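You operate a simulated robot arm through the tools that you are given. There is no shell and no other tool. Be economical: measure what you need, move in short steps, check, and stop when the job is done.

You run a simulated two-armed robot. Do the job below in one go: nothing can be reset, and whatever is moved stays where it is left.

JOB
Shut the sample valve, switch the dryer off and put the grey sensor away.
Fine: heat off before the power; valve shut before the sensor comes out of the sample port; it goes into the steel table drawer; shut the drawer. Where these are worked on the way, their far stop is far enough and under half their travel is too little: steel table drawer.

It is judged by the outcome, as a careful person would: the job done as asked, and still so three seconds after it is handed in. It fails if anything else is knocked over, pushed out of place, dropped, spilled or broken.

ROBOT AND FRAMES
Two 7-joint arms with three-finger grippers on one trunk, on a base that drives. Base frame: it is fixed to the floor where the robot stands at the start and does not move with it; the origin is under the middle of the robot, x ahead of it, y to its left, z up. Lengths are in m, angles in degrees, forces in N, time in s.
The left shoulder is at the start at [0.07, 0.146, 1.234], the right one opposite. With the tool pointing down near the work surface each hand reaches from about 0.1 to 0.66 m from the robot's upright axis, wherever it stands, measured 20 degrees to its own side. Places, roughly: bypass valve [0.6, -0.1, 1]; drain one valve [0.3, 0.2, 1.2]; drain three valve [0.5, 0, 1.2]; drain two valve [0.4, 0.1, 1.2]; drive air valve [0.4, 0.2, 1]; dryer door latch [0.1, -0.7, 1]; fan switch [0.4, 0.2, 0.8]; heat knob [0.3, 0.3, 0.8]; inlet valve [0.3, 0.3, 1]; inside of the steel table drawer [0, -1.3, 0.7]; outlet bleed valve [0.6, -0.1, 1.2]; power knob [0.3, 0.3, 0.7]; purge knob [0.5, 0, 1]; sample valve [0.5, 0, 0.9]; steel table drawer [-0.1, -1.4, 0.7]; tank drain lever [0.5, 0, 0.7]. Payload 2.2 kg a hand.
Tool frame (each hand has its own): the origin (TCP) lies between the finger pads and is the grasp point; the fingertips stand 0.028 m ahead of it; z points along the fingers, y is the line along which they close. Largest opening 0.102 m; the body of the gripper starts 0.071 m behind the TCP.
Orientation is that of the tool frame in the base frame, as a unit quaternion [w, x, y, z]. With the fingers straight down and closing along the base's y, the tool's x points along the base's -x, its y along +y and its z along -z.

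CONTROLS
- The arms move only by the tool step_arm. It takes "left_commands", "right_commands" or both (then of equal length, played together; a hand with none holds still); each is a list of rows, each an object of numbers (a shift or turn left out is 0, a gripper value left out holds the last): "hand": the opening, from 0 (shut) to 1 (fully open); "tx", "ty", "tz": the shift along the tool's x, y, z in units of 250 mm (1.0 is 250 mm); "rx", "ry", "rz": the turn, a rotation vector about the tool's x, y, z in units of 45 degrees (1.0 is 45 degrees). In form: [{"hand": .., "tx": .., "ty": .., "tz": .., "rx": .., "ry": .., "rz": ..}, ...]. A call has 1 to 12 rows; each row is the pose to reach, as a shift and turn from the pose commanded when the call began, along the tool's axes at that moment. A call with a number of a shift or a turn outside -1 to 1 is refused whole. Each row takes 0.2 s and may step no farther than 0.05 m and 8.6 degrees from the row before; otherwise, or with a gripper value out of range, the whole call is refused. Where a pose cannot be reached the arm comes as near as it can. A force on the tool above 50 N (or 10 N above the force at the start of the call, whichever is more), or a blocked arm, ends the call early, and 0.2 s more pass. The fingers move at their own pace and stop on an object; they squeeze with about 42 N. The grip force told is the motor's: it shows also when the fingers shut on nothing. Time passes only in rows, and 0.2 s behind the last, so rows that repeat a pose let the fingers close. It gives the time, the measured TCP pose, the force on the tool (base axes), the opening and the grip force at its end, in the units of the frame above (readings bear some noise), with the torque about the TCP (base axes, N m) and any sound that the robot's microphone picked up.
- Cameras (640 x 400 px; columns grow to the right, rows downward): "scene" is now at [0.122, 0.0199, 1.456]; the picture's right is [0.38, -0.93, 0.00], its down [-0.74, -0.30, -0.60] and it looks along [0.56, 0.23, -0.80] (base axes); focal length 272 px, centre (320, 200). "left" rides on the left gripper at [0.072, 0.038, -0.086] in its tool frame; the picture's right is [-0.46, 0.89, 0.00], its down [-0.60, -0.32, -0.73] and it looks along [-0.65, -0.34, 0.68] (tool axes); focal length 256 px, centre (320, 200). "right" rides on the right gripper at [0.069, 0.044, -0.086] in its tool frame; the picture's right is [-0.53, 0.85, 0.00], its down [-0.58, -0.36, -0.73] and it looks along [-0.62, -0.39, 0.68] (tool axes); focal length 256 px, centre (320, 200). There is no depth. A picture from a camera that has moved, and an enlarged one, comes with that camera's place and axes in the base frame and with its lens. The place of the scene camera against the robot may be out by one fixed shift of up to 0.025 m in any direction.
- get_image(camera): a new picture of that camera. The clock stands still meanwhile.
- raise_lower(by): slides the trunk up (or, below 0, down) by that many m; the arms and the scene camera ride with it, the base frame stays. It gives what a move gives, with no picture.
- steer(legs): drives the robot by 1 to 6 legs, each [ahead, left, turn to the left] in m, m and degrees, along the robot's own axes; the way and the turn of a leg run together, so that a leg with both is an arc; at most 1.5 m and 180 degrees a leg. The arms and the cameras ride along, it lands a little off, and it stops where it bumps. It gives what a move gives.
- head_to(pan, tilt): turns the head with the scene camera to pan (to the left, within 86 degrees either way) and tilt (down, from -29 to 69), counted from straight ahead of the robot. It gives what a move gives.
- close_up(camera, box): a new picture of the part [left, top, right, bottom] of that camera's present view, enlarged. The clock stands still meanwhile.
- sign_off(): hands the job in; it is judged then, once.

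Work in short steps. Places have to be worked out from the pictures, the camera data and where the tool is seen: move nearer, look again, correct. Check each grasp and each placing, and mend what went wrong. You have 120 turns and 88 pictures in all, those below and enlarged ones among them. Open the grippers and draw the arms clear of the work before you hand the job in, unless the task says otherwise; then end with one line.

The tools are called after ">>>" by a JSON object that holds its "method" and its "body". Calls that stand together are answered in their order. step_arm: Moves the arms, as the interface text tells. Its arguments: {"type":"object","properties":{"left_commands":{"type":"array"},"right_commands":{"type":"array"}},"required":[]} The other tools are called the same way: raise_lower (by) slides the trunk up or down; steer (legs) drives the base; head_to (pan, tilt) turns the head that bears the scene camera; get_image (camera) takes a picture; close_up (camera, box) takes an enlarged picture of a part of a camera's view; sign_off () hands the job in.

At the start:

```text
t: 0.0
left_eef_pos: [0.2689, 0.2226, 1.1528]
left_ee_rot: [0.0, 0.0, 1.0, 0.0]
left_ft_force: [-0.8, -0.5, -0.2]
left_ft_torque: [0.01, 0.0, -0.02]
left_opening: 0.1017
left_finger_force: 0.0
right_eef_pos: [0.4122, 0.0268, 1.1517]
right_ee_rot: [0.001, 0.0, 1.0, 0.0]
right_ft_force: [0.2, 0.1, -0.1]
right_ft_torque: [-0.02, 0.02, 0.01]
right_opening: 0.1018
right_finger_force: 0.0
trunk travel left (down, up): [-0.771, 0.169]
robot x, y, heading: [0.0017, -0.0016, 0.3]
head pan, tilt: [22.2, 52.9]
```

scene: 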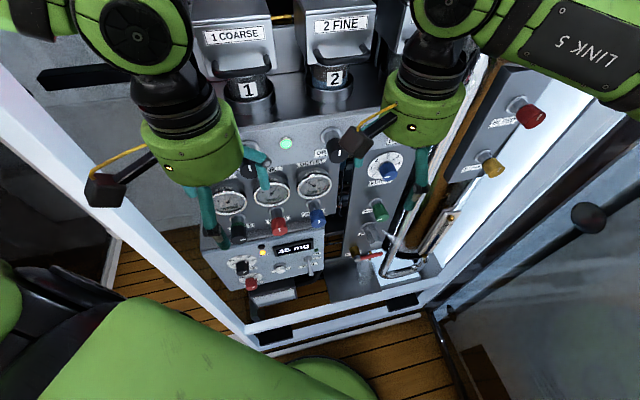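
right: 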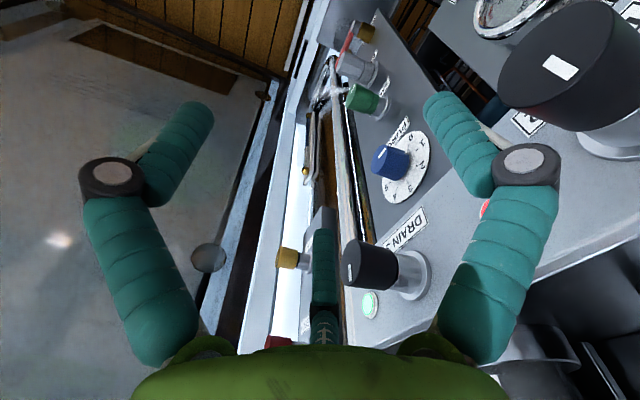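
left: 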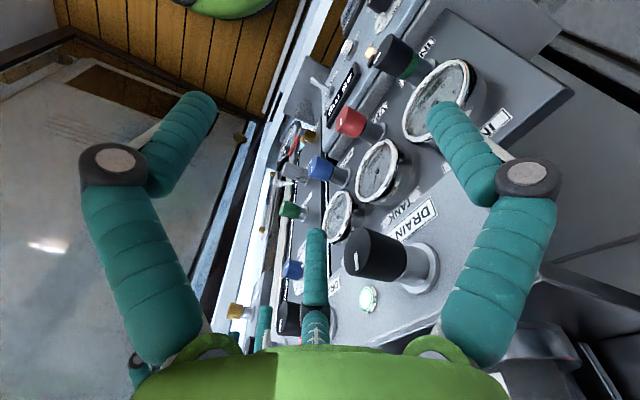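

The pictures show a panel with gauges, knobs and labels under the hands. I enlarge the middle and lower parts of the scene view to read the labels.

>>> {"method": "close_up", "body": {"camera": "scene", "box": [190, 200, 350, 300]}}

>>> {"method": "close_up", "body": {"camera": "scene", "box": [310, 130, 470, 310]}}

```text
4.00 times, centred on (270, 250) of scene
camera zoom: at [0.122, 0.0199, 1.456], right [0.38, -0.93, 0.0], down [-0.74, -0.3, -0.6], along [0.56, 0.23, -0.8], focal length 1086 px, centre (520, 0)
```

zoom: 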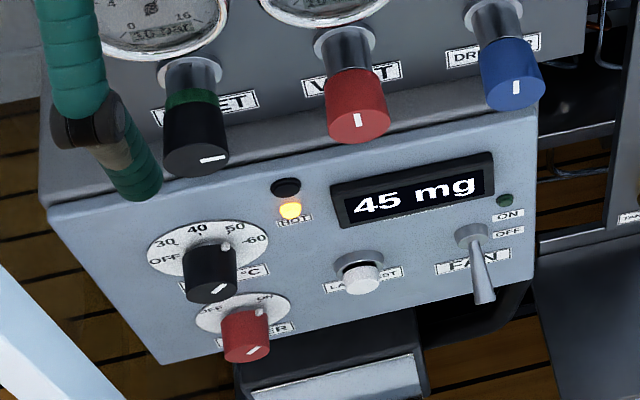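

```text
2.22 times, centred on (390, 220) of scene
camera zoom: at [0.122, 0.0199, 1.456], right [0.38, -0.93, 0.0], down [-0.74, -0.3, -0.6], along [0.56, 0.23, -0.8], focal length 603 px, centre (164, 156)
```

zoom: 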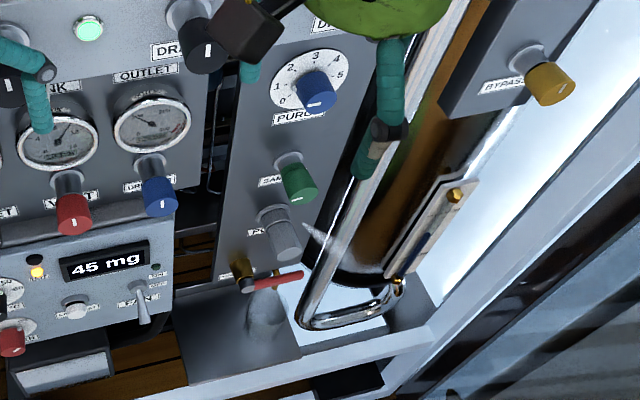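

The heat knob (black), power knob (red), fan switch, green sample valve and a grey sensor under it are visible. I look to the right with the head to see the door and the steel table, then come back.

>>> {"method": "head_to", "body": {"pan": -75, "tilt": 30}}

>>> {"method": "get_image", "body": {"camera": "scene"}}

>>> {"method": "head_to", "body": {"pan": -20, "tilt": 35}}

>>> {"method": "get_image", "body": {"camera": "scene"}}

>>> {"method": "head_to", "body": {"pan": 45, "tilt": 45}}

>>> {"method": "get_image", "body": {"camera": "scene"}}

```text
t: 1.7
left_eef_pos: [0.2687, 0.2239, 1.1523]
left_ee_rot: [0.0, 0.0, 1.0, 0.0]
left_ft_force: [0.1, -0.3, -0.4]
left_ft_torque: [0.01, -0.02, 0.0]
left_opening: 0.1021
left_finger_force: 0.0
right_eef_pos: [0.4129, 0.0269, 1.152]
right_ee_rot: [0.001, -0.001, 1.0, -0.001]
right_ft_force: [-0.6, 0.2, -0.1]
right_ft_torque: [-0.01, -0.02, -0.01]
right_opening: 0.1022
right_finger_force: 0.2
trunk travel left (down, up): [-0.771, 0.169]
robot x, y, heading: [0.0011, 0.0019, 0.1]
head pan, tilt: [-75.0, 30.0]
```

```text
82 pictures are left
camera scene: at [0.0768, -0.0955, 1.4893], right [-0.97, -0.26, 0.0], down [-0.13, 0.48, -0.87], along [0.22, -0.84, -0.5], focal length 272 px, centre (320, 200)
```

scene: 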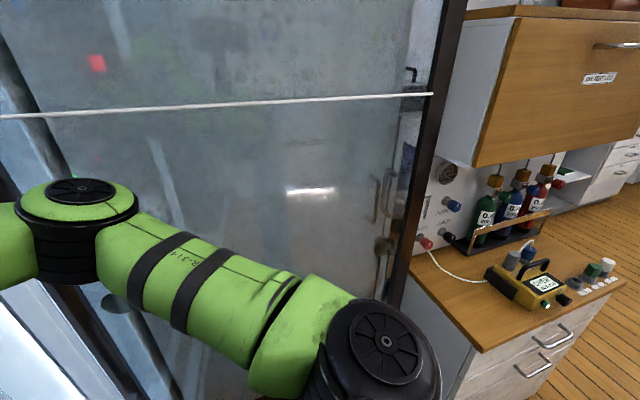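

```text
t: 3.0
left_eef_pos: [0.2703, 0.2229, 1.1518]
left_ee_rot: [-0.001, 0.0, 1.0, 0.0]
left_ft_force: [-0.5, 0.2, -1.0]
left_ft_torque: [0.0, 0.03, -0.04]
left_opening: 0.1018
left_finger_force: 0.0
right_eef_pos: [0.4123, 0.0266, 1.1514]
right_ee_rot: [0.0, 0.0, 1.0, 0.001]
right_ft_force: [-0.2, -0.3, 0.7]
right_ft_torque: [-0.03, 0.0, -0.03]
right_opening: 0.1018
right_finger_force: 0.1
trunk travel left (down, up): [-0.771, 0.169]
robot x, y, heading: [0.0039, -0.001, 0.2]
head pan, tilt: [-20.0, 35.0]
```

```text
81 pictures are left
camera scene: at [0.136, -0.0384, 1.4816], right [-0.34, -0.94, 0.0], down [-0.54, 0.2, -0.82], along [0.77, -0.28, -0.57], focal length 272 px, centre (320, 200)
```

scene: 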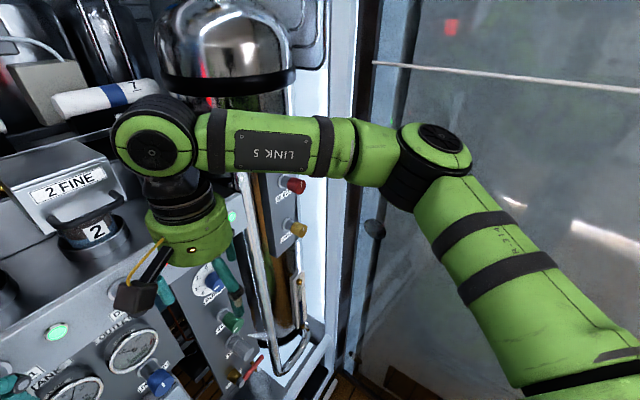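

```text
t: 4.3
left_eef_pos: [0.2689, 0.2231, 1.1513]
left_ee_rot: [0.0, 0.001, 1.0, 0.0]
left_ft_force: [-0.3, 0.9, -0.5]
left_ft_torque: [-0.03, 0.03, -0.03]
left_opening: 0.1019
left_finger_force: 0.1
right_eef_pos: [0.4123, 0.0269, 1.1511]
right_ee_rot: [0.0, 0.0, 1.0, 0.0]
right_ft_force: [-0.3, 0.4, -0.3]
right_ft_torque: [-0.01, 0.02, 0.01]
right_opening: 0.1024
right_finger_force: 0.0
trunk travel left (down, up): [-0.771, 0.169]
robot x, y, heading: [0.0008, -0.0046, -0.0]
head pan, tilt: [45.0, 45.0]
```

```text
80 pictures are left
camera scene: at [0.1109, 0.0492, 1.4667], right [0.71, -0.71, 0.0], down [-0.5, -0.5, -0.71], along [0.5, 0.5, -0.71], focal length 272 px, centre (320, 200)
```

scene: 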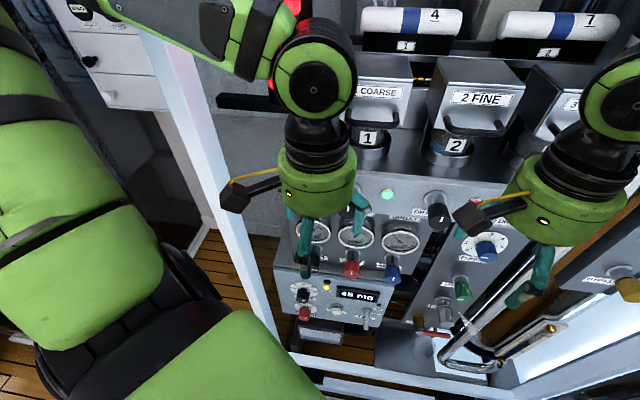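

From the pan-45 view the panel faces the robot along about (-0.7,-0.7), and the glass door stands open to the right, parallel to that direction. I back off along the panel normal and then turn 45° to face the panel.

>>> {"method": "steer", "body": {"legs": [[-0.14, -0.14, 0], [0, 0, 45]]}}

>>> {"method": "head_to", "body": {"pan": 0, "tilt": 40}}

>>> {"method": "get_image", "body": {"camera": "scene"}}

```text
t: 8.0
left_eef_pos: [-0.1108, 0.2089, 1.1524]
left_ee_rot: [0.0, -0.387, 0.922, 0.0]
left_ft_force: [-0.6, 0.4, 0.6]
left_ft_torque: [0.0, 0.03, -0.01]
left_opening: 0.102
left_finger_force: 0.1
right_eef_pos: [0.1289, 0.1728, 1.1527]
right_ee_rot: [-0.001, -0.387, 0.922, 0.001]
right_ft_force: [-1.9, -0.4, -0.4]
right_ft_torque: [-0.01, 0.01, -0.01]
right_opening: 0.102
right_finger_force: 0.3
trunk travel left (down, up): [-0.771, 0.169]
robot x, y, heading: [-0.1407, -0.1416, 45.6]
head pan, tilt: [45.0, 45.0]
```

```text
t: 9.1
left_eef_pos: [-0.1119, 0.2098, 1.1519]
left_ee_rot: [0.0, -0.386, 0.922, 0.0]
left_ft_force: [-1.0, 0.1, 0.2]
left_ft_torque: [0.0, -0.01, -0.03]
left_opening: 0.102
left_finger_force: 0.1
right_eef_pos: [0.1289, 0.1722, 1.1527]
right_ee_rot: [0.001, -0.387, 0.922, -0.001]
right_ft_force: [0.3, 0.9, -1.1]
right_ft_torque: [0.01, 0.0, 0.0]
right_opening: 0.1021
right_finger_force: 0.0
trunk travel left (down, up): [-0.771, 0.169]
robot x, y, heading: [-0.1387, -0.1421, 45.4]
head pan, tilt: [0.0, 40.0]
```

```text
79 pictures are left
camera scene: at [-0.0436, -0.0514, 1.474], right [0.71, -0.7, 0.0], down [-0.45, -0.46, -0.77], along [0.54, 0.55, -0.64], focal length 272 px, centre (320, 200)
```

scene: 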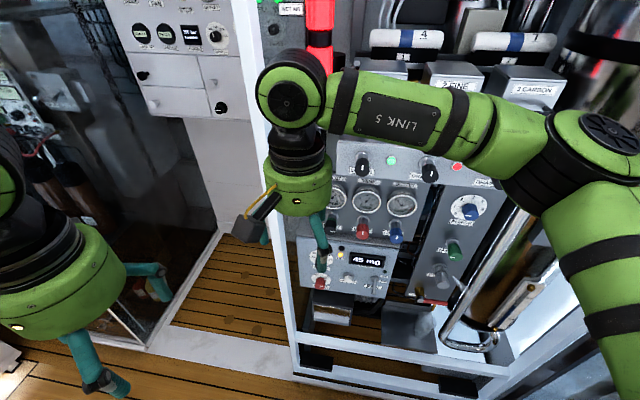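

The panel is now square ahead. I turn the right hand level so its fingers point at the panel (90° about tool y, in two calls), keeping the TCP in place.

>>> {"method": "step_arm", "body": {"right_commands": [{"ry": -0.17}, {"ry": -0.34}, {"ry": -0.5}, {"ry": -0.67}, {"ry": -0.84}, {"ry": -1.0}]}}

>>> {"method": "step_arm", "body": {"right_commands": [{"ry": -0.17}, {"ry": -0.34}, {"ry": -0.5}, {"ry": -0.67}, {"ry": -0.84}, {"ry": -1.0}]}}

>>> {"method": "raise_lower", "body": {"by": -0.25}}

>>> {"method": "head_to", "body": {"pan": 0, "tilt": 40}}

>>> {"method": "get_image", "body": {"camera": "scene"}}

```text
t: 10.5
left_eef_pos: [-0.1129, 0.209, 1.1522]
left_ee_rot: [0.001, -0.386, 0.922, -0.001]
left_ft_force: [0.4, 0.2, 0.0]
left_ft_torque: [0.04, -0.01, -0.01]
left_opening: 0.1018
left_finger_force: 0.1
right_eef_pos: [0.1281, 0.1737, 1.1519]
right_ee_rot: [0.354, -0.356, 0.852, 0.149]
right_ft_force: [-0.3, 1.3, -0.7]
right_ft_torque: [-0.02, 0.0, 0.01]
right_opening: 0.102
right_finger_force: 0.0
trunk travel left (down, up): [-0.771, 0.169]
robot x, y, heading: [-0.1396, -0.1414, 45.6]
head pan, tilt: [0.0, 40.0]
```

```text
t: 11.9
left_eef_pos: [-0.1147, 0.2102, 1.1515]
left_ee_rot: [0.001, -0.386, 0.922, -0.001]
left_ft_force: [0.1, -0.4, 0.1]
left_ft_torque: [-0.05, -0.03, -0.03]
left_opening: 0.1017
left_finger_force: 0.0
right_eef_pos: [0.1254, 0.174, 1.153]
right_ee_rot: [0.653, -0.273, 0.651, 0.274]
right_ft_force: [-0.4, -0.7, -0.7]
right_ft_torque: [-0.02, -0.01, -0.04]
right_opening: 0.102
right_finger_force: 0.1
trunk travel left (down, up): [-0.771, 0.169]
robot x, y, heading: [-0.1414, -0.1373, 45.4]
head pan, tilt: [0.0, 40.0]
```

```text
t: 14.5
left_eef_pos: [-0.1117, 0.2098, 0.9025]
left_ee_rot: [-0.001, -0.386, 0.922, -0.001]
left_ft_force: [-0.5, 0.5, -0.2]
left_ft_torque: [-0.02, 0.03, -0.04]
left_opening: 0.102
left_finger_force: 0.1
right_eef_pos: [0.1273, 0.1726, 0.9017]
right_ee_rot: [0.652, -0.273, 0.652, 0.273]
right_ft_force: [1.1, -0.1, 0.7]
right_ft_torque: [0.03, 0.03, -0.02]
right_opening: 0.1019
right_finger_force: 0.0
trunk travel left (down, up): [-0.521, 0.419]
robot x, y, heading: [-0.1398, -0.1386, 45.5]
head pan, tilt: [0.0, 40.0]
```

```text
t: 15.1
left_eef_pos: [-0.1125, 0.2083, 0.9019]
left_ee_rot: [0.001, -0.387, 0.922, 0.001]
left_ft_force: [-0.1, 0.5, -0.2]
left_ft_torque: [-0.01, 0.02, 0.01]
left_opening: 0.1022
left_finger_force: 0.1
right_eef_pos: [0.1287, 0.1739, 0.9022]
right_ee_rot: [0.652, -0.274, 0.652, 0.274]
right_ft_force: [-0.8, 0.4, -0.2]
right_ft_torque: [-0.02, 0.02, -0.01]
right_opening: 0.1021
right_finger_force: 0.0
trunk travel left (down, up): [-0.521, 0.419]
robot x, y, heading: [-0.1401, -0.1395, 45.5]
head pan, tilt: [0.0, 40.0]
```

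```text
78 pictures are left
camera scene: at [-0.0436, -0.0515, 1.224], right [0.71, -0.7, 0.0], down [-0.45, -0.46, -0.77], along [0.54, 0.55, -0.64], focal length 272 px, centre (320, 200)
```

scene: 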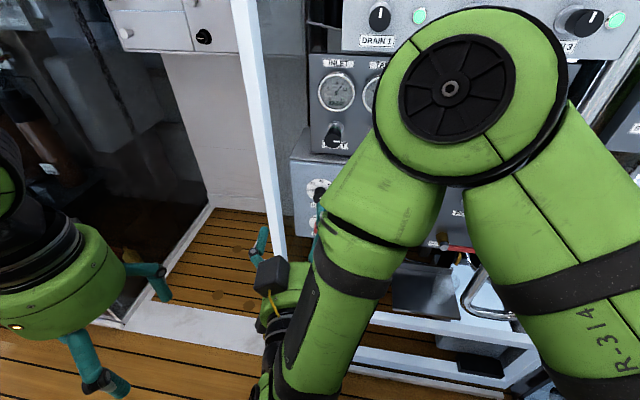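

The elbow blocks the view, so I slide the right hand 0.3 m to the right, in front of the sample valve, still well short of the panel.

>>> {"method": "step_arm", "body": {"right_commands": [{"ty": -0.18}, {"ty": -0.36}, {"ty": -0.54}, {"ty": -0.72}, {"ty": -0.9}, {"ty": -1.0}]}}

>>> {"method": "get_image", "body": {"camera": "scene"}}

>>> {"method": "get_image", "body": {"camera": "right"}}

```text
t: 16.5
left_eef_pos: [-0.1101, 0.2087, 0.9021]
left_ee_rot: [0.0, -0.387, 0.922, 0.001]
left_ft_force: [0.8, -0.2, -0.3]
left_ft_torque: [0.03, 0.0, 0.03]
left_opening: 0.1018
left_finger_force: 0.1
right_eef_pos: [0.256, 0.1197, 0.8816]
right_ee_rot: [0.653, -0.272, 0.653, 0.272]
right_ft_force: [0.6, -0.1, -0.3]
right_ft_torque: [0.0, 0.03, 0.0]
right_opening: 0.1018
right_finger_force: 0.1
right hand out of reach, approached as far as the arm can: row 2, 3, 4, 5, 6
trunk travel left (down, up): [-0.521, 0.419]
robot x, y, heading: [-0.1452, -0.1329, 45.7]
head pan, tilt: [0.0, 40.0]
```

```text
77 pictures are left
camera scene: at [-0.0424, -0.052, 1.2239], right [0.71, -0.7, 0.0], down [-0.45, -0.46, -0.77], along [0.54, 0.55, -0.64], focal length 272 px, centre (320, 200)
```

scene: 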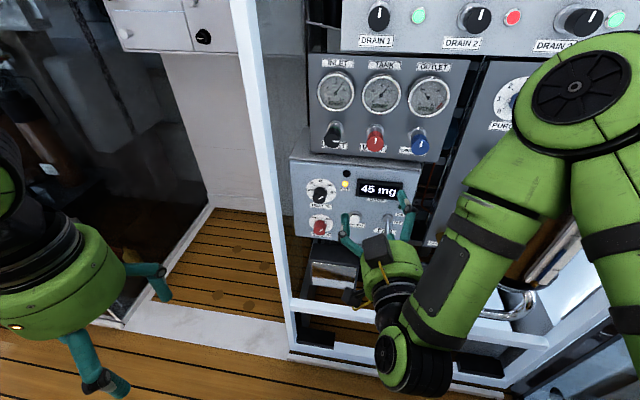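

```text
76 pictures are left
camera right: at [0.1661, 0.0904, 0.8137], right [-0.6, 0.59, 0.54], down [-0.25, -0.78, 0.58], along [0.76, 0.21, 0.62], focal length 256 px, centre (320, 200)
```

right: 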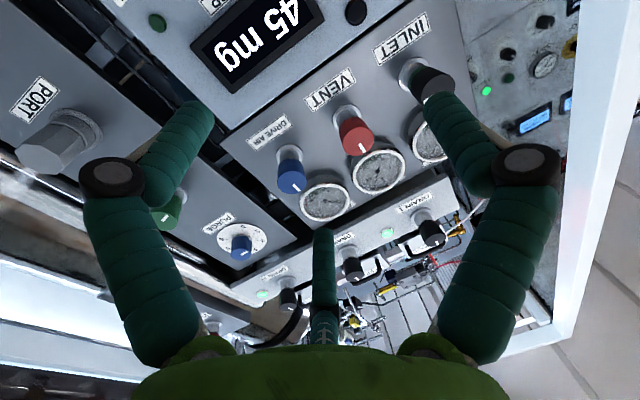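

The right arm is cramped this close. From the views I judge the sample knob at about (0.54, 0.03, 0.92), the sensor at (0.51, 0.04, 0.80), heat at (0.30, 0.30, 0.83) and power at (0.305, 0.30, 0.73). I back the robot off 0.12 m more to gain room.

>>> {"method": "steer", "body": {"legs": [[-0.12, 0, 0]]}}

>>> {"method": "step_arm", "body": {"left_commands": [{"ry": -0.17}, {"ry": -0.34}, {"ry": -0.5}, {"ry": -0.67}, {"ry": -0.84}, {"ry": -1.0}]}}

>>> {"method": "step_arm", "body": {"left_commands": [{"ry": -0.17}, {"ry": -0.34}, {"ry": -0.5}, {"ry": -0.67}, {"ry": -0.84}, {"ry": -1.0}]}}

>>> {"method": "step_arm", "body": {"right_commands": [{"ty": -0.1, "tz": 0.14}, {"ty": -0.25, "tz": 0.2}, {"ty": -0.4, "tz": 0.25}, {"ty": -0.55, "tz": 0.25}, {"ty": -0.7, "tz": 0.25}, {"ty": -0.85, "tz": 0.25}, {"ty": -1.0, "tz": 0.25}]}}

>>> {"method": "get_image", "body": {"camera": "scene"}}

```text
t: 17.7
left_eef_pos: [-0.1935, 0.1251, 0.9006]
left_ee_rot: [0.001, -0.385, 0.923, 0.0]
left_ft_force: [-1.1, -0.2, 1.0]
left_ft_torque: [-0.01, -0.04, -0.01]
left_opening: 0.1019
left_finger_force: 0.1
right_eef_pos: [0.1726, 0.0341, 0.8829]
right_ee_rot: [0.653, -0.27, 0.654, 0.271]
right_ft_force: [0.1, 0.3, 0.2]
right_ft_torque: [0.0, 0.0, 0.01]
right_opening: 0.102
right_finger_force: 0.1
trunk travel left (down, up): [-0.521, 0.419]
robot x, y, heading: [-0.2263, -0.2285, 45.3]
head pan, tilt: [0.0, 40.0]
```

```text
t: 19.1
left_eef_pos: [-0.1445, 0.2, 1.0223]
left_ee_rot: [0.353, -0.356, 0.852, 0.148]
left_ft_force: [-0.1, -0.3, 0.1]
left_ft_torque: [-0.01, 0.03, 0.03]
left_opening: 0.102
left_finger_force: 0.1
left hand out of reach, approached as far as the arm can: row 1, 2, 3, 4, 5, 6
right_eef_pos: [0.1731, 0.0336, 0.8829]
right_ee_rot: [0.653, -0.27, 0.653, 0.272]
right_ft_force: [-0.1, -0.4, -0.4]
right_ft_torque: [0.04, 0.02, -0.01]
right_opening: 0.102
right_finger_force: 0.1
trunk travel left (down, up): [-0.521, 0.419]
robot x, y, heading: [-0.2239, -0.2269, 45.4]
head pan, tilt: [0.0, 40.0]
```

```text
t: 20.5
left_eef_pos: [-0.1214, 0.3307, 1.094]
left_ee_rot: [0.653, -0.274, 0.652, 0.272]
left_ft_force: [-0.9, 1.0, 0.0]
left_ft_torque: [0.05, -0.05, -0.08]
left_opening: 0.1019
left_finger_force: 0.0
left hand out of reach, approached as far as the arm can: row 1, 2, 3, 4, 5, 6
right_eef_pos: [0.1723, 0.0366, 0.8822]
right_ee_rot: [0.652, -0.273, 0.653, 0.27]
right_ft_force: [0.3, 1.5, 0.2]
right_ft_torque: [0.03, -0.01, -0.05]
right_opening: 0.1019
right_finger_force: 0.0
trunk travel left (down, up): [-0.521, 0.419]
robot x, y, heading: [-0.2244, -0.2246, 45.3]
head pan, tilt: [0.0, 40.0]
```

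```text
t: 22.1
left_eef_pos: [-0.12, 0.328, 1.0938]
left_ee_rot: [0.653, -0.272, 0.652, 0.272]
left_ft_force: [0.5, -0.8, 0.1]
left_ft_torque: [0.0, -0.01, 0.02]
left_opening: 0.1018
left_finger_force: 0.0
right_eef_pos: [0.2022, 0.0433, 0.9316]
right_ee_rot: [0.653, -0.27, 0.655, 0.27]
right_ft_force: [-0.5, 0.1, 0.4]
right_ft_torque: [0.02, 0.0, 0.0]
right_opening: 0.1018
right_finger_force: 0.1
right hand out of reach, approached as far as the arm can: row 1, 2, 3, 4, 5, 6, 7
trunk travel left (down, up): [-0.521, 0.419]
robot x, y, heading: [-0.225, -0.2226, 45.1]
head pan, tilt: [0.0, 40.0]
```

```text
75 pictures are left
camera scene: at [-0.1267, -0.1365, 1.224], right [0.71, -0.7, 0.0], down [-0.45, -0.46, -0.77], along [0.54, 0.54, -0.64], focal length 272 px, centre (320, 200)
```

scene: 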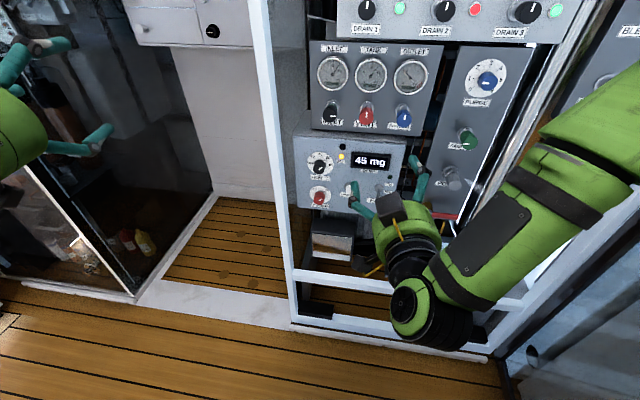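

The wrists are at their limits because the shoulders are too low relative to the hands. I raise the trunk and then lower the right hand relative to the shoulder.

>>> {"method": "raise_lower", "body": {"by": 0.3}}

>>> {"method": "step_arm", "body": {"right_commands": [{"tx": 0.15, "ty": -0.05}, {"tx": 0.3, "ty": -0.15}, {"tx": 0.45, "ty": -0.25}, {"tx": 0.6, "ty": -0.35}, {"tx": 0.75, "ty": -0.45}, {"tx": 0.9, "ty": -0.55}, {"tx": 1.0, "ty": -0.65}]}}

>>> {"method": "get_image", "body": {"camera": "scene"}}

```text
t: 25.1
left_eef_pos: [-0.1199, 0.3284, 1.3946]
left_ee_rot: [0.653, -0.272, 0.652, 0.273]
left_ft_force: [0.4, -0.3, 0.6]
left_ft_torque: [0.03, 0.0, 0.02]
left_opening: 0.1021
left_finger_force: 0.0
right_eef_pos: [0.2037, 0.0427, 1.2305]
right_ee_rot: [0.652, -0.27, 0.655, 0.269]
right_ft_force: [-0.2, 0.1, -0.2]
right_ft_torque: [0.01, 0.05, 0.0]
right_opening: 0.1017
right_finger_force: 0.0
trunk travel left (down, up): [-0.821, 0.119]
robot x, y, heading: [-0.2253, -0.2264, 45.0]
head pan, tilt: [0.0, 40.0]
```

```text
t: 26.7
left_eef_pos: [-0.1213, 0.3271, 1.3934]
left_ee_rot: [0.653, -0.272, 0.652, 0.273]
left_ft_force: [0.1, -0.4, 0.7]
left_ft_torque: [0.04, 0.01, -0.01]
left_opening: 0.1023
left_finger_force: 0.1
right_eef_pos: [0.1699, 0.0443, 1.1642]
right_ee_rot: [0.652, -0.269, 0.656, 0.268]
right_ft_force: [0.1, 0.0, 0.4]
right_ft_torque: [-0.01, 0.04, 0.03]
right_opening: 0.1019
right_finger_force: 0.1
right hand out of reach, approached as far as the arm can: row 1, 2, 3, 4, 5, 6, 7
trunk travel left (down, up): [-0.821, 0.119]
robot x, y, heading: [-0.2229, -0.2255, 45.3]
head pan, tilt: [0.0, 40.0]
```

```text
74 pictures are left
camera scene: at [-0.1267, -0.1362, 1.524], right [0.71, -0.7, 0.0], down [-0.45, -0.46, -0.77], along [0.54, 0.54, -0.64], focal length 272 px, centre (320, 200)
```

scene: 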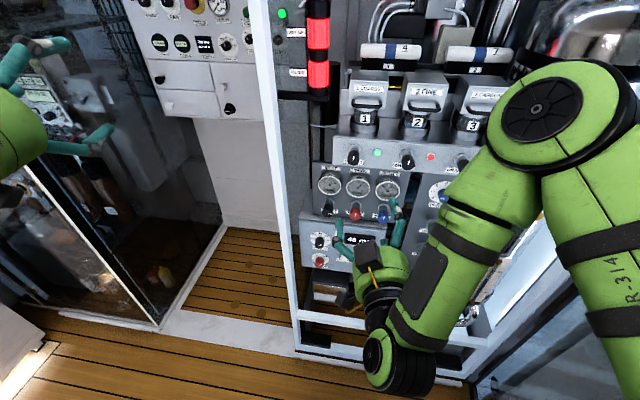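

The wrist needs the arm stretched further forward. I raise the hand relative to the shoulder, lower the trunk, then push forward before sliding sideways.

>>> {"method": "step_arm", "body": {"right_commands": [{"tx": -0.15}, {"tx": -0.3}, {"tx": -0.4}]}}

>>> {"method": "raise_lower", "body": {"by": -0.36}}

>>> {"method": "step_arm", "body": {"right_commands": [{"tz": 0.12}, {"tz": 0.24}, {"tz": 0.36}, {"tz": 0.4}]}}

>>> {"method": "step_arm", "body": {"right_commands": [{"ty": -0.15}, {"ty": -0.3}, {"ty": -0.45}, {"ty": -0.6}, {"ty": -0.75}, {"ty": -0.9}, {"ty": -1.0}]}}

>>> {"method": "get_image", "body": {"camera": "scene"}}

```text
t: 27.5
left_eef_pos: [-0.1202, 0.3267, 1.3947]
left_ee_rot: [0.652, -0.272, 0.653, 0.273]
left_ft_force: [-1.4, 0.9, 0.9]
left_ft_torque: [-0.03, -0.01, 0.01]
left_opening: 0.1021
left_finger_force: 0.1
right_eef_pos: [0.1738, 0.0553, 1.2566]
right_ee_rot: [0.653, -0.269, 0.655, 0.268]
right_ft_force: [0.0, 0.8, 0.0]
right_ft_torque: [0.03, -0.03, 0.0]
right_opening: 0.102
right_finger_force: 0.1
right hand out of reach, approached as far as the arm can: row 2, 3
trunk travel left (down, up): [-0.821, 0.119]
robot x, y, heading: [-0.226, -0.2243, 45.4]
head pan, tilt: [0.0, 40.0]
```

```text
t: 31.0
left_eef_pos: [-0.1199, 0.3269, 1.0346]
left_ee_rot: [0.653, -0.272, 0.653, 0.272]
left_ft_force: [0.2, -0.9, -0.6]
left_ft_torque: [-0.01, 0.01, -0.01]
left_opening: 0.102
left_finger_force: 0.1
right_eef_pos: [0.1737, 0.0557, 0.8974]
right_ee_rot: [0.652, -0.269, 0.656, 0.268]
right_ft_force: [-0.5, 0.6, 0.3]
right_ft_torque: [0.0, -0.02, -0.02]
right_opening: 0.102
right_finger_force: 0.1
trunk travel left (down, up): [-0.461, 0.479]
robot x, y, heading: [-0.2237, -0.2246, 45.5]
head pan, tilt: [0.0, 40.0]
```

```text
t: 32.0
left_eef_pos: [-0.1204, 0.3291, 1.0345]
left_ee_rot: [0.653, -0.272, 0.653, 0.272]
left_ft_force: [0.4, 0.8, -0.8]
left_ft_torque: [0.03, -0.01, 0.0]
left_opening: 0.1018
left_finger_force: 0.1
right_eef_pos: [0.2455, 0.1259, 0.896]
right_ee_rot: [0.653, -0.27, 0.655, 0.269]
right_ft_force: [-0.4, -0.5, -0.8]
right_ft_torque: [-0.01, 0.02, -0.02]
right_opening: 0.1021
right_finger_force: 0.1
trunk travel left (down, up): [-0.461, 0.479]
robot x, y, heading: [-0.226, -0.2221, 45.2]
head pan, tilt: [0.0, 40.0]
```

```text
t: 33.6
left_eef_pos: [-0.1197, 0.3267, 1.0349]
left_ee_rot: [0.653, -0.272, 0.653, 0.272]
left_ft_force: [-1.0, 0.6, -0.2]
left_ft_torque: [0.03, 0.02, 0.04]
left_opening: 0.1021
left_finger_force: 0.1
right_eef_pos: [0.3501, -0.0011, 0.9732]
right_ee_rot: [0.63, -0.272, 0.683, 0.251]
right_ft_force: [0.2, 0.1, -0.1]
right_ft_torque: [-0.02, -0.03, 0.05]
right_opening: 0.1019
right_finger_force: 0.1
right hand out of reach, approached as far as the arm can: row 1, 2, 3, 4, 5, 6, 7
trunk travel left (down, up): [-0.461, 0.479]
robot x, y, heading: [-0.2272, -0.2258, 45.0]
head pan, tilt: [0.0, 40.0]
```

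```text
73 pictures are left
camera scene: at [-0.126, -0.1374, 1.164], right [0.71, -0.7, 0.0], down [-0.45, -0.46, -0.77], along [0.54, 0.55, -0.64], focal length 272 px, centre (320, 200)
```

scene: 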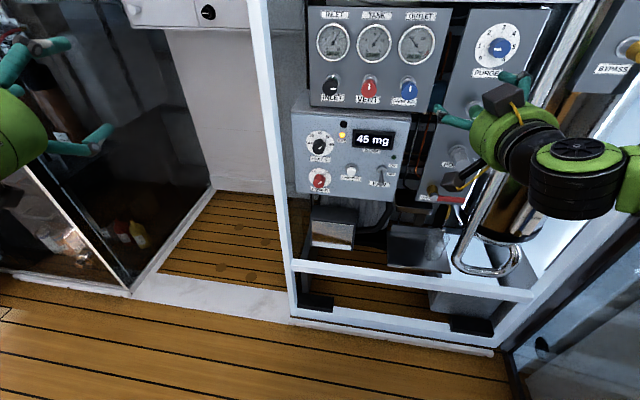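

The hand got to u≈0.25 with the forearm now coming from the right. I check where the elbow sits against the glass door, and take a sharp look at the dials.

>>> {"method": "close_up", "body": {"camera": "scene", "box": [290, 100, 450, 200]}}

>>> {"method": "head_to", "body": {"pan": -60, "tilt": 35}}

>>> {"method": "get_image", "body": {"camera": "scene"}}

```text
4.00 times, centred on (370, 150) of scene
camera zoom: at [-0.126, -0.1374, 1.164], right [0.71, -0.7, 0.0], down [-0.45, -0.46, -0.77], along [0.54, 0.55, -0.64], focal length 1086 px, centre (120, 400)
```

zoom: 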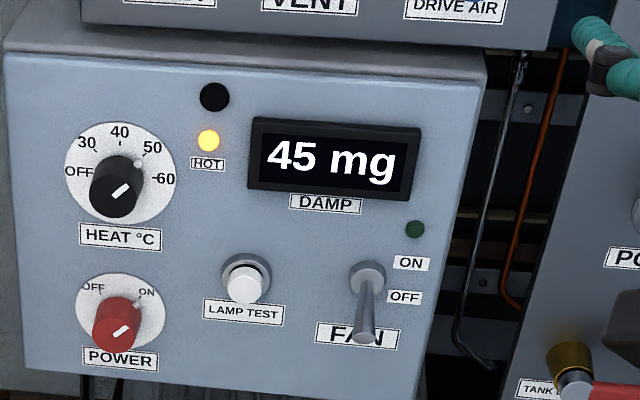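

```text
t: 34.9
left_eef_pos: [-0.1203, 0.3279, 1.035]
left_ee_rot: [0.653, -0.273, 0.652, 0.273]
left_ft_force: [0.1, 0.8, 0.4]
left_ft_torque: [-0.03, -0.01, -0.03]
left_opening: 0.1017
left_finger_force: 0.0
right_eef_pos: [0.3501, -0.0, 0.9739]
right_ee_rot: [0.631, -0.27, 0.683, 0.249]
right_ft_force: [-0.2, 0.3, -0.1]
right_ft_torque: [-0.01, 0.03, 0.04]
right_opening: 0.102
right_finger_force: 0.0
trunk travel left (down, up): [-0.461, 0.479]
robot x, y, heading: [-0.2226, -0.2189, 45.1]
head pan, tilt: [-60.0, 35.0]
```

```text
71 pictures are left
camera scene: at [-0.1013, -0.219, 1.1715], right [-0.25, -0.97, 0.0], down [-0.56, 0.14, -0.82], along [0.79, -0.21, -0.57], focal length 272 px, centre (320, 200)
```

scene: 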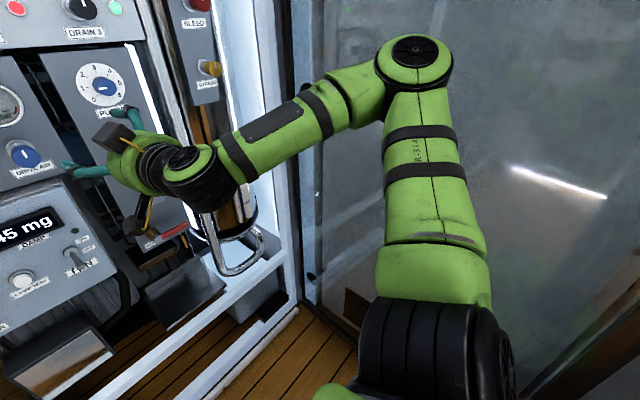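

The elbow clears the glass by some centimetres. I go forward with small steps toward a stand-off in front of the sample valve and see how the arm follows.

>>> {"method": "step_arm", "body": {"right_commands": [{"tz": 0.1}, {"tz": 0.2, "ty": -0.05}, {"tz": 0.25, "ty": -0.1}, {"tz": 0.25, "ty": -0.1}]}}

>>> {"method": "get_image", "body": {"camera": "scene"}}

```text
t: 35.9
left_eef_pos: [-0.1195, 0.3274, 1.0333]
left_ee_rot: [0.653, -0.272, 0.653, 0.272]
left_ft_force: [-0.7, 0.3, 0.8]
left_ft_torque: [-0.01, 0.0, 0.01]
left_opening: 0.1018
left_finger_force: 0.0
right_eef_pos: [0.4103, 0.0264, 0.9689]
right_ee_rot: [0.631, -0.271, 0.683, 0.249]
right_ft_force: [-0.3, 0.0, -0.7]
right_ft_torque: [0.0, -0.02, 0.0]
right_opening: 0.1021
right_finger_force: 0.1
trunk travel left (down, up): [-0.461, 0.479]
robot x, y, heading: [-0.2245, -0.225, 45.2]
head pan, tilt: [-60.0, 35.0]
```

```text
70 pictures are left
camera scene: at [-0.1014, -0.2191, 1.1716], right [-0.25, -0.97, 0.0], down [-0.55, 0.15, -0.82], along [0.79, -0.21, -0.57], focal length 272 px, centre (320, 200)
```

scene: 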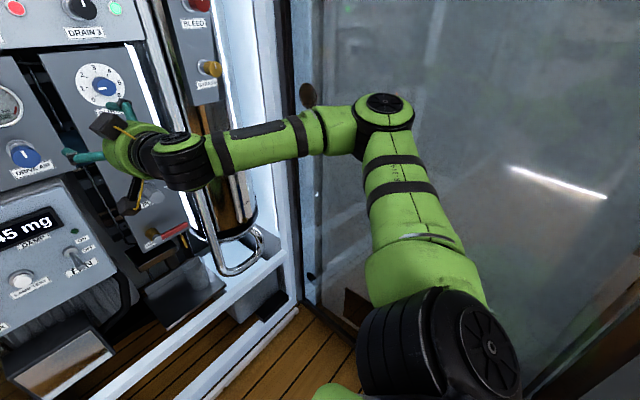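

The arm follows now. From edge slopes in two pictures I judge the panel's inward normal at yaw ≈ 36.5°, not 45°; I turn the hand to match, level it, and go to about 8 cm before the sample knob.

>>> {"method": "step_arm", "body": {"right_commands": [{"rx": 0.05, "ry": -0.03, "ty": -0.1, "tx": 0.06, "tz": 0.02}, {"rx": 0.1, "ry": -0.07, "ty": -0.2, "tx": 0.12, "tz": 0.05}, {"rx": 0.15, "ry": -0.1, "ty": -0.31, "tx": 0.19, "tz": 0.088}, {"rx": 0.15, "ry": -0.1, "ty": -0.31, "tx": 0.19, "tz": 0.088}]}}

>>> {"method": "get_image", "body": {"camera": "right"}}

>>> {"method": "head_to", "body": {"pan": -10, "tilt": 35}}

>>> {"method": "get_image", "body": {"camera": "scene"}}

```text
t: 36.9
left_eef_pos: [-0.121, 0.3277, 1.0339]
left_ee_rot: [0.653, -0.272, 0.652, 0.273]
left_ft_force: [-1.1, 0.1, 0.5]
left_ft_torque: [0.02, 0.02, 0.01]
left_opening: 0.102
left_finger_force: 0.0
right_eef_pos: [0.4103, 0.0258, 0.9688]
right_ee_rot: [0.63, -0.271, 0.683, 0.249]
right_ft_force: [0.4, -0.1, 1.1]
right_ft_torque: [0.02, -0.02, -0.03]
right_opening: 0.1019
right_finger_force: 0.2
right hand out of reach, approached as far as the arm can: row 1, 2, 3, 4
trunk travel left (down, up): [-0.461, 0.479]
robot x, y, heading: [-0.223, -0.2249, 45.3]
head pan, tilt: [-60.0, 35.0]
```

```text
69 pictures are left
camera right: at [0.3162, -0.0041, 0.9076], right [-0.55, 0.65, 0.53], down [-0.25, -0.73, 0.63], along [0.8, 0.22, 0.56], focal length 256 px, centre (320, 200)
```

right: 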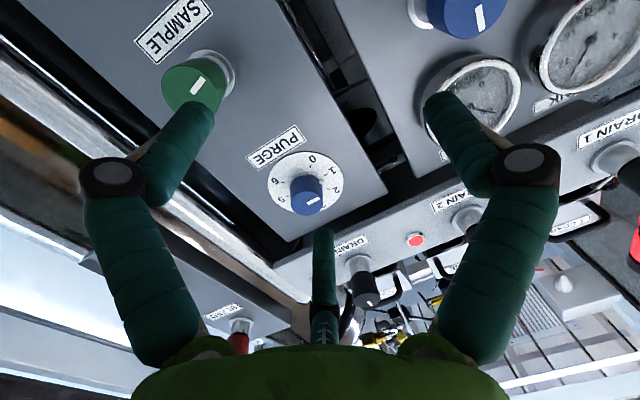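

```text
t: 38.1
left_eef_pos: [-0.1205, 0.3285, 1.0332]
left_ee_rot: [0.652, -0.273, 0.653, 0.273]
left_ft_force: [-0.3, -0.9, 0.0]
left_ft_torque: [0.01, -0.02, -0.03]
left_opening: 0.1021
left_finger_force: 0.0
right_eef_pos: [0.4103, 0.0263, 0.9694]
right_ee_rot: [0.631, -0.271, 0.683, 0.25]
right_ft_force: [-0.2, -0.3, 0.6]
right_ft_torque: [0.01, 0.0, 0.03]
right_opening: 0.1021
right_finger_force: 0.0
trunk travel left (down, up): [-0.461, 0.479]
robot x, y, heading: [-0.2273, -0.2221, 45.0]
head pan, tilt: [-10.0, 35.0]
```

```text
68 pictures are left
camera scene: at [-0.1145, -0.146, 1.1715], right [0.58, -0.82, 0.0], down [-0.47, -0.33, -0.82], along [0.67, 0.47, -0.57], focal length 272 px, centre (320, 200)
```

scene: 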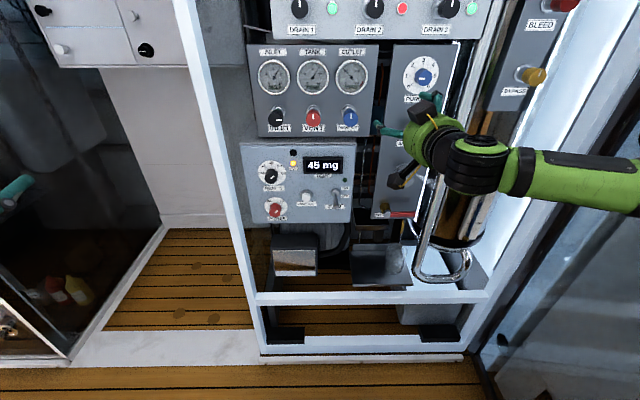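

With the camera yawed 35° the panel edges are level, confirming its yaw ≈ 35–36°. The wrist is at its limit because the arm is too folded, so I back off another 0.15 m and reach forward to straighten it.

>>> {"method": "steer", "body": {"legs": [[-0.15, 0.03, 0]]}}

>>> {"method": "step_arm", "body": {"right_commands": [{"tz": 0.15}, {"tz": 0.3}, {"tz": 0.45}, {"tz": 0.55}, {"tz": 0.55}]}}

>>> {"method": "steer", "body": {"legs": [[0, 0, -9.5]]}}

>>> {"method": "head_to", "body": {"pan": -20, "tilt": 30}}

>>> {"method": "get_image", "body": {"camera": "scene"}}

```text
t: 39.5
left_eef_pos: [-0.2463, 0.2414, 1.0338]
left_ee_rot: [0.653, -0.272, 0.653, 0.272]
left_ft_force: [0.0, -0.4, 0.1]
left_ft_torque: [-0.02, -0.02, -0.04]
left_opening: 0.1021
left_finger_force: 0.0
right_eef_pos: [0.2849, -0.0602, 0.9693]
right_ee_rot: [0.631, -0.27, 0.683, 0.249]
right_ft_force: [-0.2, -0.2, 0.7]
right_ft_torque: [-0.03, 0.01, -0.01]
right_opening: 0.1023
right_finger_force: 0.0
trunk travel left (down, up): [-0.461, 0.479]
robot x, y, heading: [-0.3521, -0.3126, 45.1]
head pan, tilt: [-10.0, 35.0]
```

```text
t: 40.7
left_eef_pos: [-0.2465, 0.2423, 1.0347]
left_ee_rot: [0.653, -0.272, 0.653, 0.272]
left_ft_force: [-0.5, -0.3, 0.2]
left_ft_torque: [0.0, -0.01, 0.01]
left_opening: 0.1018
left_finger_force: 0.1
right_eef_pos: [0.385, 0.0336, 0.9565]
right_ee_rot: [0.631, -0.27, 0.684, 0.249]
right_ft_force: [-0.1, 0.6, -0.1]
right_ft_torque: [0.0, 0.0, 0.0]
right_opening: 0.102
right_finger_force: 0.0
trunk travel left (down, up): [-0.461, 0.479]
robot x, y, heading: [-0.3555, -0.3103, 45.1]
head pan, tilt: [-10.0, 35.0]
```

```text
t: 41.8
left_eef_pos: [-0.1561, 0.2151, 1.0355]
left_ee_rot: [0.673, -0.216, 0.673, 0.216]
left_ft_force: [-0.6, 0.6, 0.6]
left_ft_torque: [-0.02, 0.01, -0.02]
left_opening: 0.102
left_finger_force: 0.0
right_eef_pos: [0.4312, -0.0929, 0.9575]
right_ee_rot: [0.65, -0.213, 0.703, 0.196]
right_ft_force: [-0.1, -0.3, -0.4]
right_ft_torque: [-0.02, -0.02, 0.06]
right_opening: 0.102
right_finger_force: 0.1
trunk travel left (down, up): [-0.461, 0.479]
robot x, y, heading: [-0.3544, -0.3117, 35.7]
head pan, tilt: [-10.0, 35.0]
```

```text
t: 42.5
left_eef_pos: [-0.1558, 0.2168, 1.035]
left_ee_rot: [0.673, -0.216, 0.674, 0.216]
left_ft_force: [-0.4, -0.5, -0.3]
left_ft_torque: [0.02, -0.01, 0.0]
left_opening: 0.1018
left_finger_force: 0.0
right_eef_pos: [0.4314, -0.0938, 0.9564]
right_ee_rot: [0.649, -0.214, 0.703, 0.197]
right_ft_force: [-0.8, 0.0, 0.2]
right_ft_torque: [-0.02, -0.01, 0.02]
right_opening: 0.102
right_finger_force: 0.1
trunk travel left (down, up): [-0.461, 0.479]
robot x, y, heading: [-0.3513, -0.3119, 35.7]
head pan, tilt: [-20.0, 30.0]
```

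```text
67 pictures are left
camera scene: at [-0.2208, -0.2644, 1.1793], right [0.27, -0.96, 0.0], down [-0.48, -0.14, -0.87], along [0.83, 0.23, -0.5], focal length 272 px, centre (320, 200)
```

scene: 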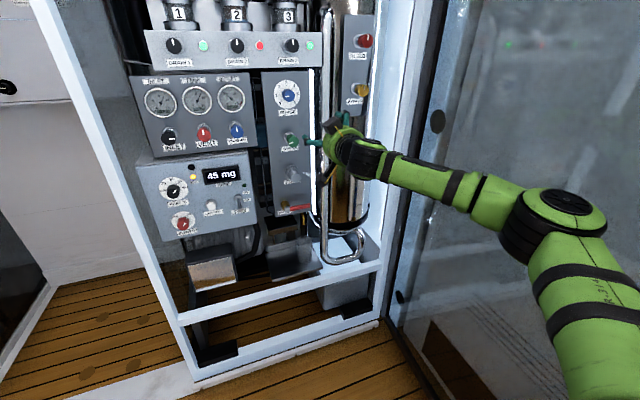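

The arm is much better stretched now. I zoom to place the sample valve, sensor and knobs from this view.

>>> {"method": "close_up", "body": {"camera": "scene", "box": [230, 70, 390, 220]}}

>>> {"method": "get_image", "body": {"camera": "right"}}

```text
2.67 times, centred on (310, 145) of scene
camera zoom: at [-0.2208, -0.2644, 1.1793], right [0.27, -0.96, 0.0], down [-0.48, -0.14, -0.87], along [0.83, 0.23, -0.5], focal length 724 px, centre (347, 347)
```

zoom: 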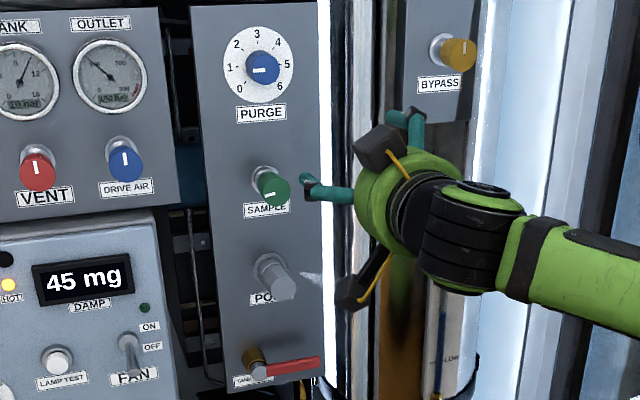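

```text
65 pictures are left
camera right: at [0.3322, -0.1071, 0.896], right [-0.43, 0.73, 0.53], down [-0.37, -0.68, 0.63], along [0.82, 0.08, 0.56], focal length 256 px, centre (320, 200)
```

right: 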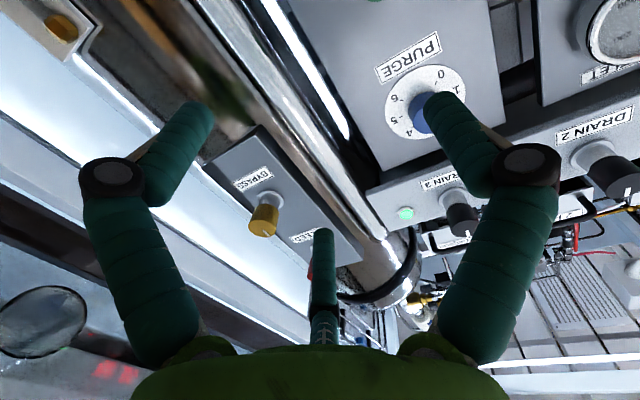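

From two views the sample knob's face is at about (0.545, 0.04, 0.914), mark horizontal (open, like the inlet). I level the hand, narrow the fingers a bit and go to 7 cm in front of it.

>>> {"method": "step_arm", "body": {"right_commands": [{"hand": 0.75, "ty": 0.09, "tx": 0.07, "ry": -0.05, "rx": -0.02}, {"ty": 0.182, "tx": 0.14, "ry": -0.1, "rx": -0.038, "tz": 0.06}, {"ty": 0.182, "tx": 0.14, "ry": -0.1, "rx": -0.038, "tz": 0.22}, {"ty": 0.182, "tx": 0.14, "ry": -0.1, "rx": -0.038, "tz": 0.36}, {"ty": 0.182, "tx": 0.14, "ry": -0.1, "rx": -0.038, "tz": 0.409}, {"ty": 0.182, "tx": 0.14, "ry": -0.1, "rx": -0.038, "tz": 0.409}]}}

>>> {"method": "close_up", "body": {"camera": "scene", "box": [230, 70, 390, 220]}}

>>> {"method": "get_image", "body": {"camera": "right"}}

```text
t: 43.9
left_eef_pos: [-0.1515, 0.2155, 1.0337]
left_ee_rot: [0.671, -0.215, 0.675, 0.217]
left_ft_force: [1.6, 0.4, -0.3]
left_ft_torque: [0.01, -0.03, 0.08]
left_opening: 0.1018
left_finger_force: 0.1
right_eef_pos: [0.4961, -0.0019, 0.9082]
right_ee_rot: [0.672, -0.214, 0.676, 0.215]
right_ft_force: [0.9, -0.4, -0.9]
right_ft_torque: [0.04, -0.07, 0.06]
right_opening: 0.0772
right_finger_force: 0.5
right hand out of reach, approached as far as the arm can: row 1, 2, 3, 4
trunk travel left (down, up): [-0.461, 0.479]
robot x, y, heading: [-0.3516, -0.3127, 35.5]
head pan, tilt: [-20.0, 30.0]
```

```text
2.67 times, centred on (310, 145) of scene
camera zoom: at [-0.2151, -0.2653, 1.1787], right [0.27, -0.96, 0.0], down [-0.49, -0.13, -0.86], along [0.83, 0.23, -0.5], focal length 724 px, centre (347, 347)
```

zoom: 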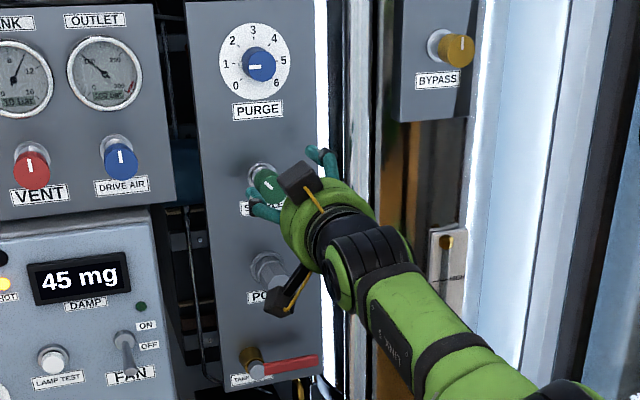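

```text
63 pictures are left
camera right: at [0.4017, -0.0153, 0.8406], right [-0.49, 0.69, 0.54], down [-0.38, -0.72, 0.58], along [0.79, 0.08, 0.61], focal length 256 px, centre (320, 200)
```

right: 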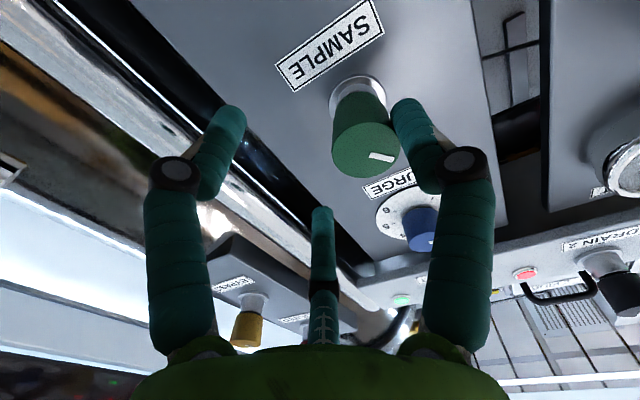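

The scene picture shows the fingers' closing line tilted and some height disagreement between cameras. I zoom closer on the gripper and knob to settle it.

>>> {"method": "close_up", "body": {"camera": "scene", "box": [275, 110, 347, 155]}}

>>> {"method": "close_up", "body": {"camera": "right", "box": [160, 60, 480, 260]}}

```text
8.89 times, centred on (311, 132) of scene
camera zoom: at [-0.2151, -0.2653, 1.1787], right [0.27, -0.96, 0.0], down [-0.49, -0.13, -0.86], along [0.83, 0.23, -0.5], focal length 2414 px, centre (400, 800)
```

zoom: 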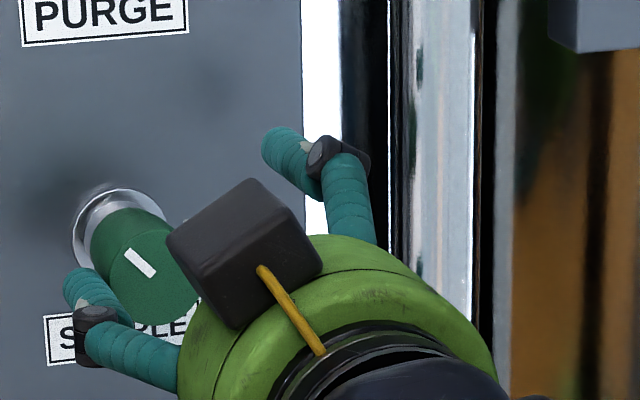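

```text
2.00 times, centred on (320, 160) of right
camera zoom: at [0.4017, -0.0153, 0.8406], right [-0.49, 0.69, 0.54], down [-0.38, -0.72, 0.58], along [0.79, 0.08, 0.61], focal length 512 px, centre (320, 280)
```

zoom: 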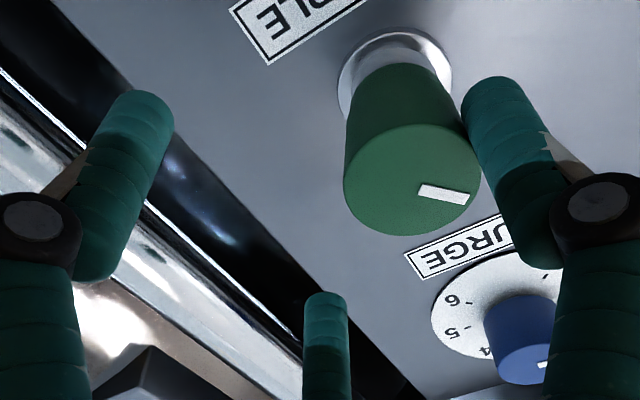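

The gripper shows three jaws around its axis, and the knob face is already about 2 cm ahead of the TCP, ~1.5 cm left and slightly up. I shift left and up to centre on it, then look again.

>>> {"method": "step_arm", "body": {"right_commands": [{"ty": 0.064, "tx": -0.03}, {"ty": 0.064, "tx": -0.03}]}}

>>> {"method": "get_image", "body": {"camera": "right"}}

>>> {"method": "close_up", "body": {"camera": "scene", "box": [265, 110, 337, 155]}}

```text
t: 44.5
left_eef_pos: [-0.1561, 0.2151, 1.0332]
left_ee_rot: [0.673, -0.216, 0.674, 0.216]
left_ft_force: [-0.9, 0.0, 0.4]
left_ft_torque: [0.0, -0.01, 0.0]
left_opening: 0.1021
left_finger_force: 0.1
right_eef_pos: [0.4824, 0.0122, 0.9223]
right_ee_rot: [0.673, -0.214, 0.674, 0.214]
right_ft_force: [0.3, 0.0, 0.0]
right_ft_torque: [-0.01, 0.03, 0.01]
right_opening: 0.0766
right_finger_force: 0.1
trunk travel left (down, up): [-0.461, 0.479]
robot x, y, heading: [-0.3523, -0.3096, 35.5]
head pan, tilt: [-20.0, 30.0]
```

```text
60 pictures are left
camera right: at [0.3877, -0.0019, 0.8541], right [-0.49, 0.69, 0.54], down [-0.38, -0.72, 0.58], along [0.78, 0.08, 0.62], focal length 256 px, centre (320, 200)
```

right: 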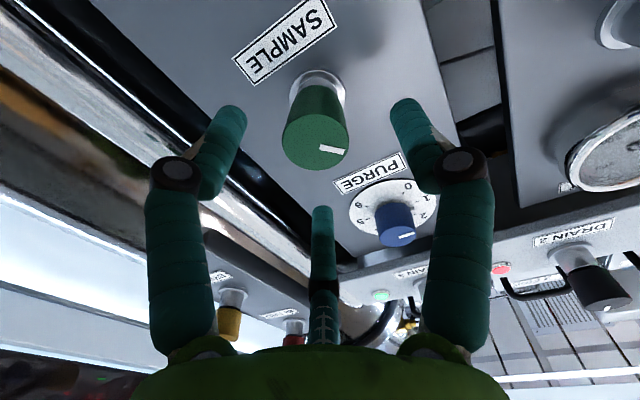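

```text
8.89 times, centred on (301, 132) of scene
camera zoom: at [-0.2204, -0.2646, 1.1793], right [0.27, -0.96, 0.0], down [-0.48, -0.13, -0.87], along [0.83, 0.23, -0.5], focal length 2414 px, centre (489, 800)
```

zoom: 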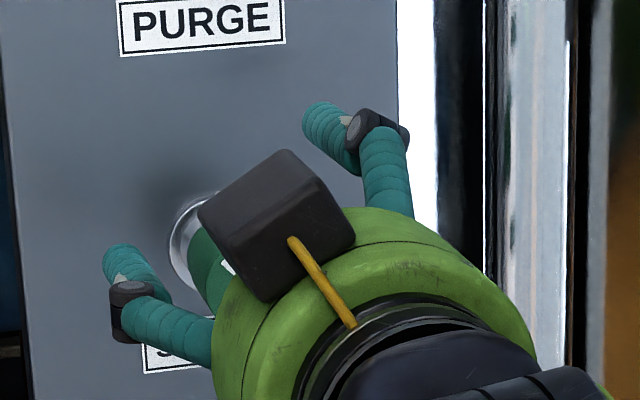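

The knob now lies on the hand's axis if it is about 3 cm ahead. I advance 2 cm and check that it stays on the axis.

>>> {"method": "step_arm", "body": {"right_commands": [{"tz": 0.04}, {"tz": 0.08}, {"tz": 0.08}]}}

>>> {"method": "get_image", "body": {"camera": "right"}}

```text
t: 45.3
left_eef_pos: [-0.1551, 0.2167, 1.0344]
left_ee_rot: [0.673, -0.217, 0.673, 0.217]
left_ft_force: [-0.1, -0.5, 0.0]
left_ft_torque: [0.02, 0.03, 0.0]
left_opening: 0.1018
left_finger_force: 0.0
right_eef_pos: [0.4812, 0.0124, 0.9232]
right_ee_rot: [0.673, -0.216, 0.674, 0.216]
right_ft_force: [-0.8, 0.1, -0.2]
right_ft_torque: [0.02, -0.05, -0.01]
right_opening: 0.0764
right_finger_force: 0.0
right hand out of reach, approached as far as the arm can: row 1, 2, 3
trunk travel left (down, up): [-0.461, 0.479]
robot x, y, heading: [-0.3517, -0.31, 35.9]
head pan, tilt: [-20.0, 30.0]
```

```text
58 pictures are left
camera right: at [0.3873, -0.0015, 0.8543], right [-0.49, 0.69, 0.53], down [-0.38, -0.72, 0.58], along [0.78, 0.08, 0.62], focal length 256 px, centre (320, 200)
```

right: 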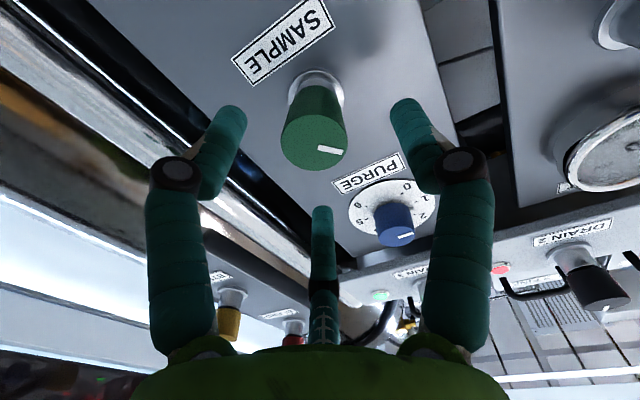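

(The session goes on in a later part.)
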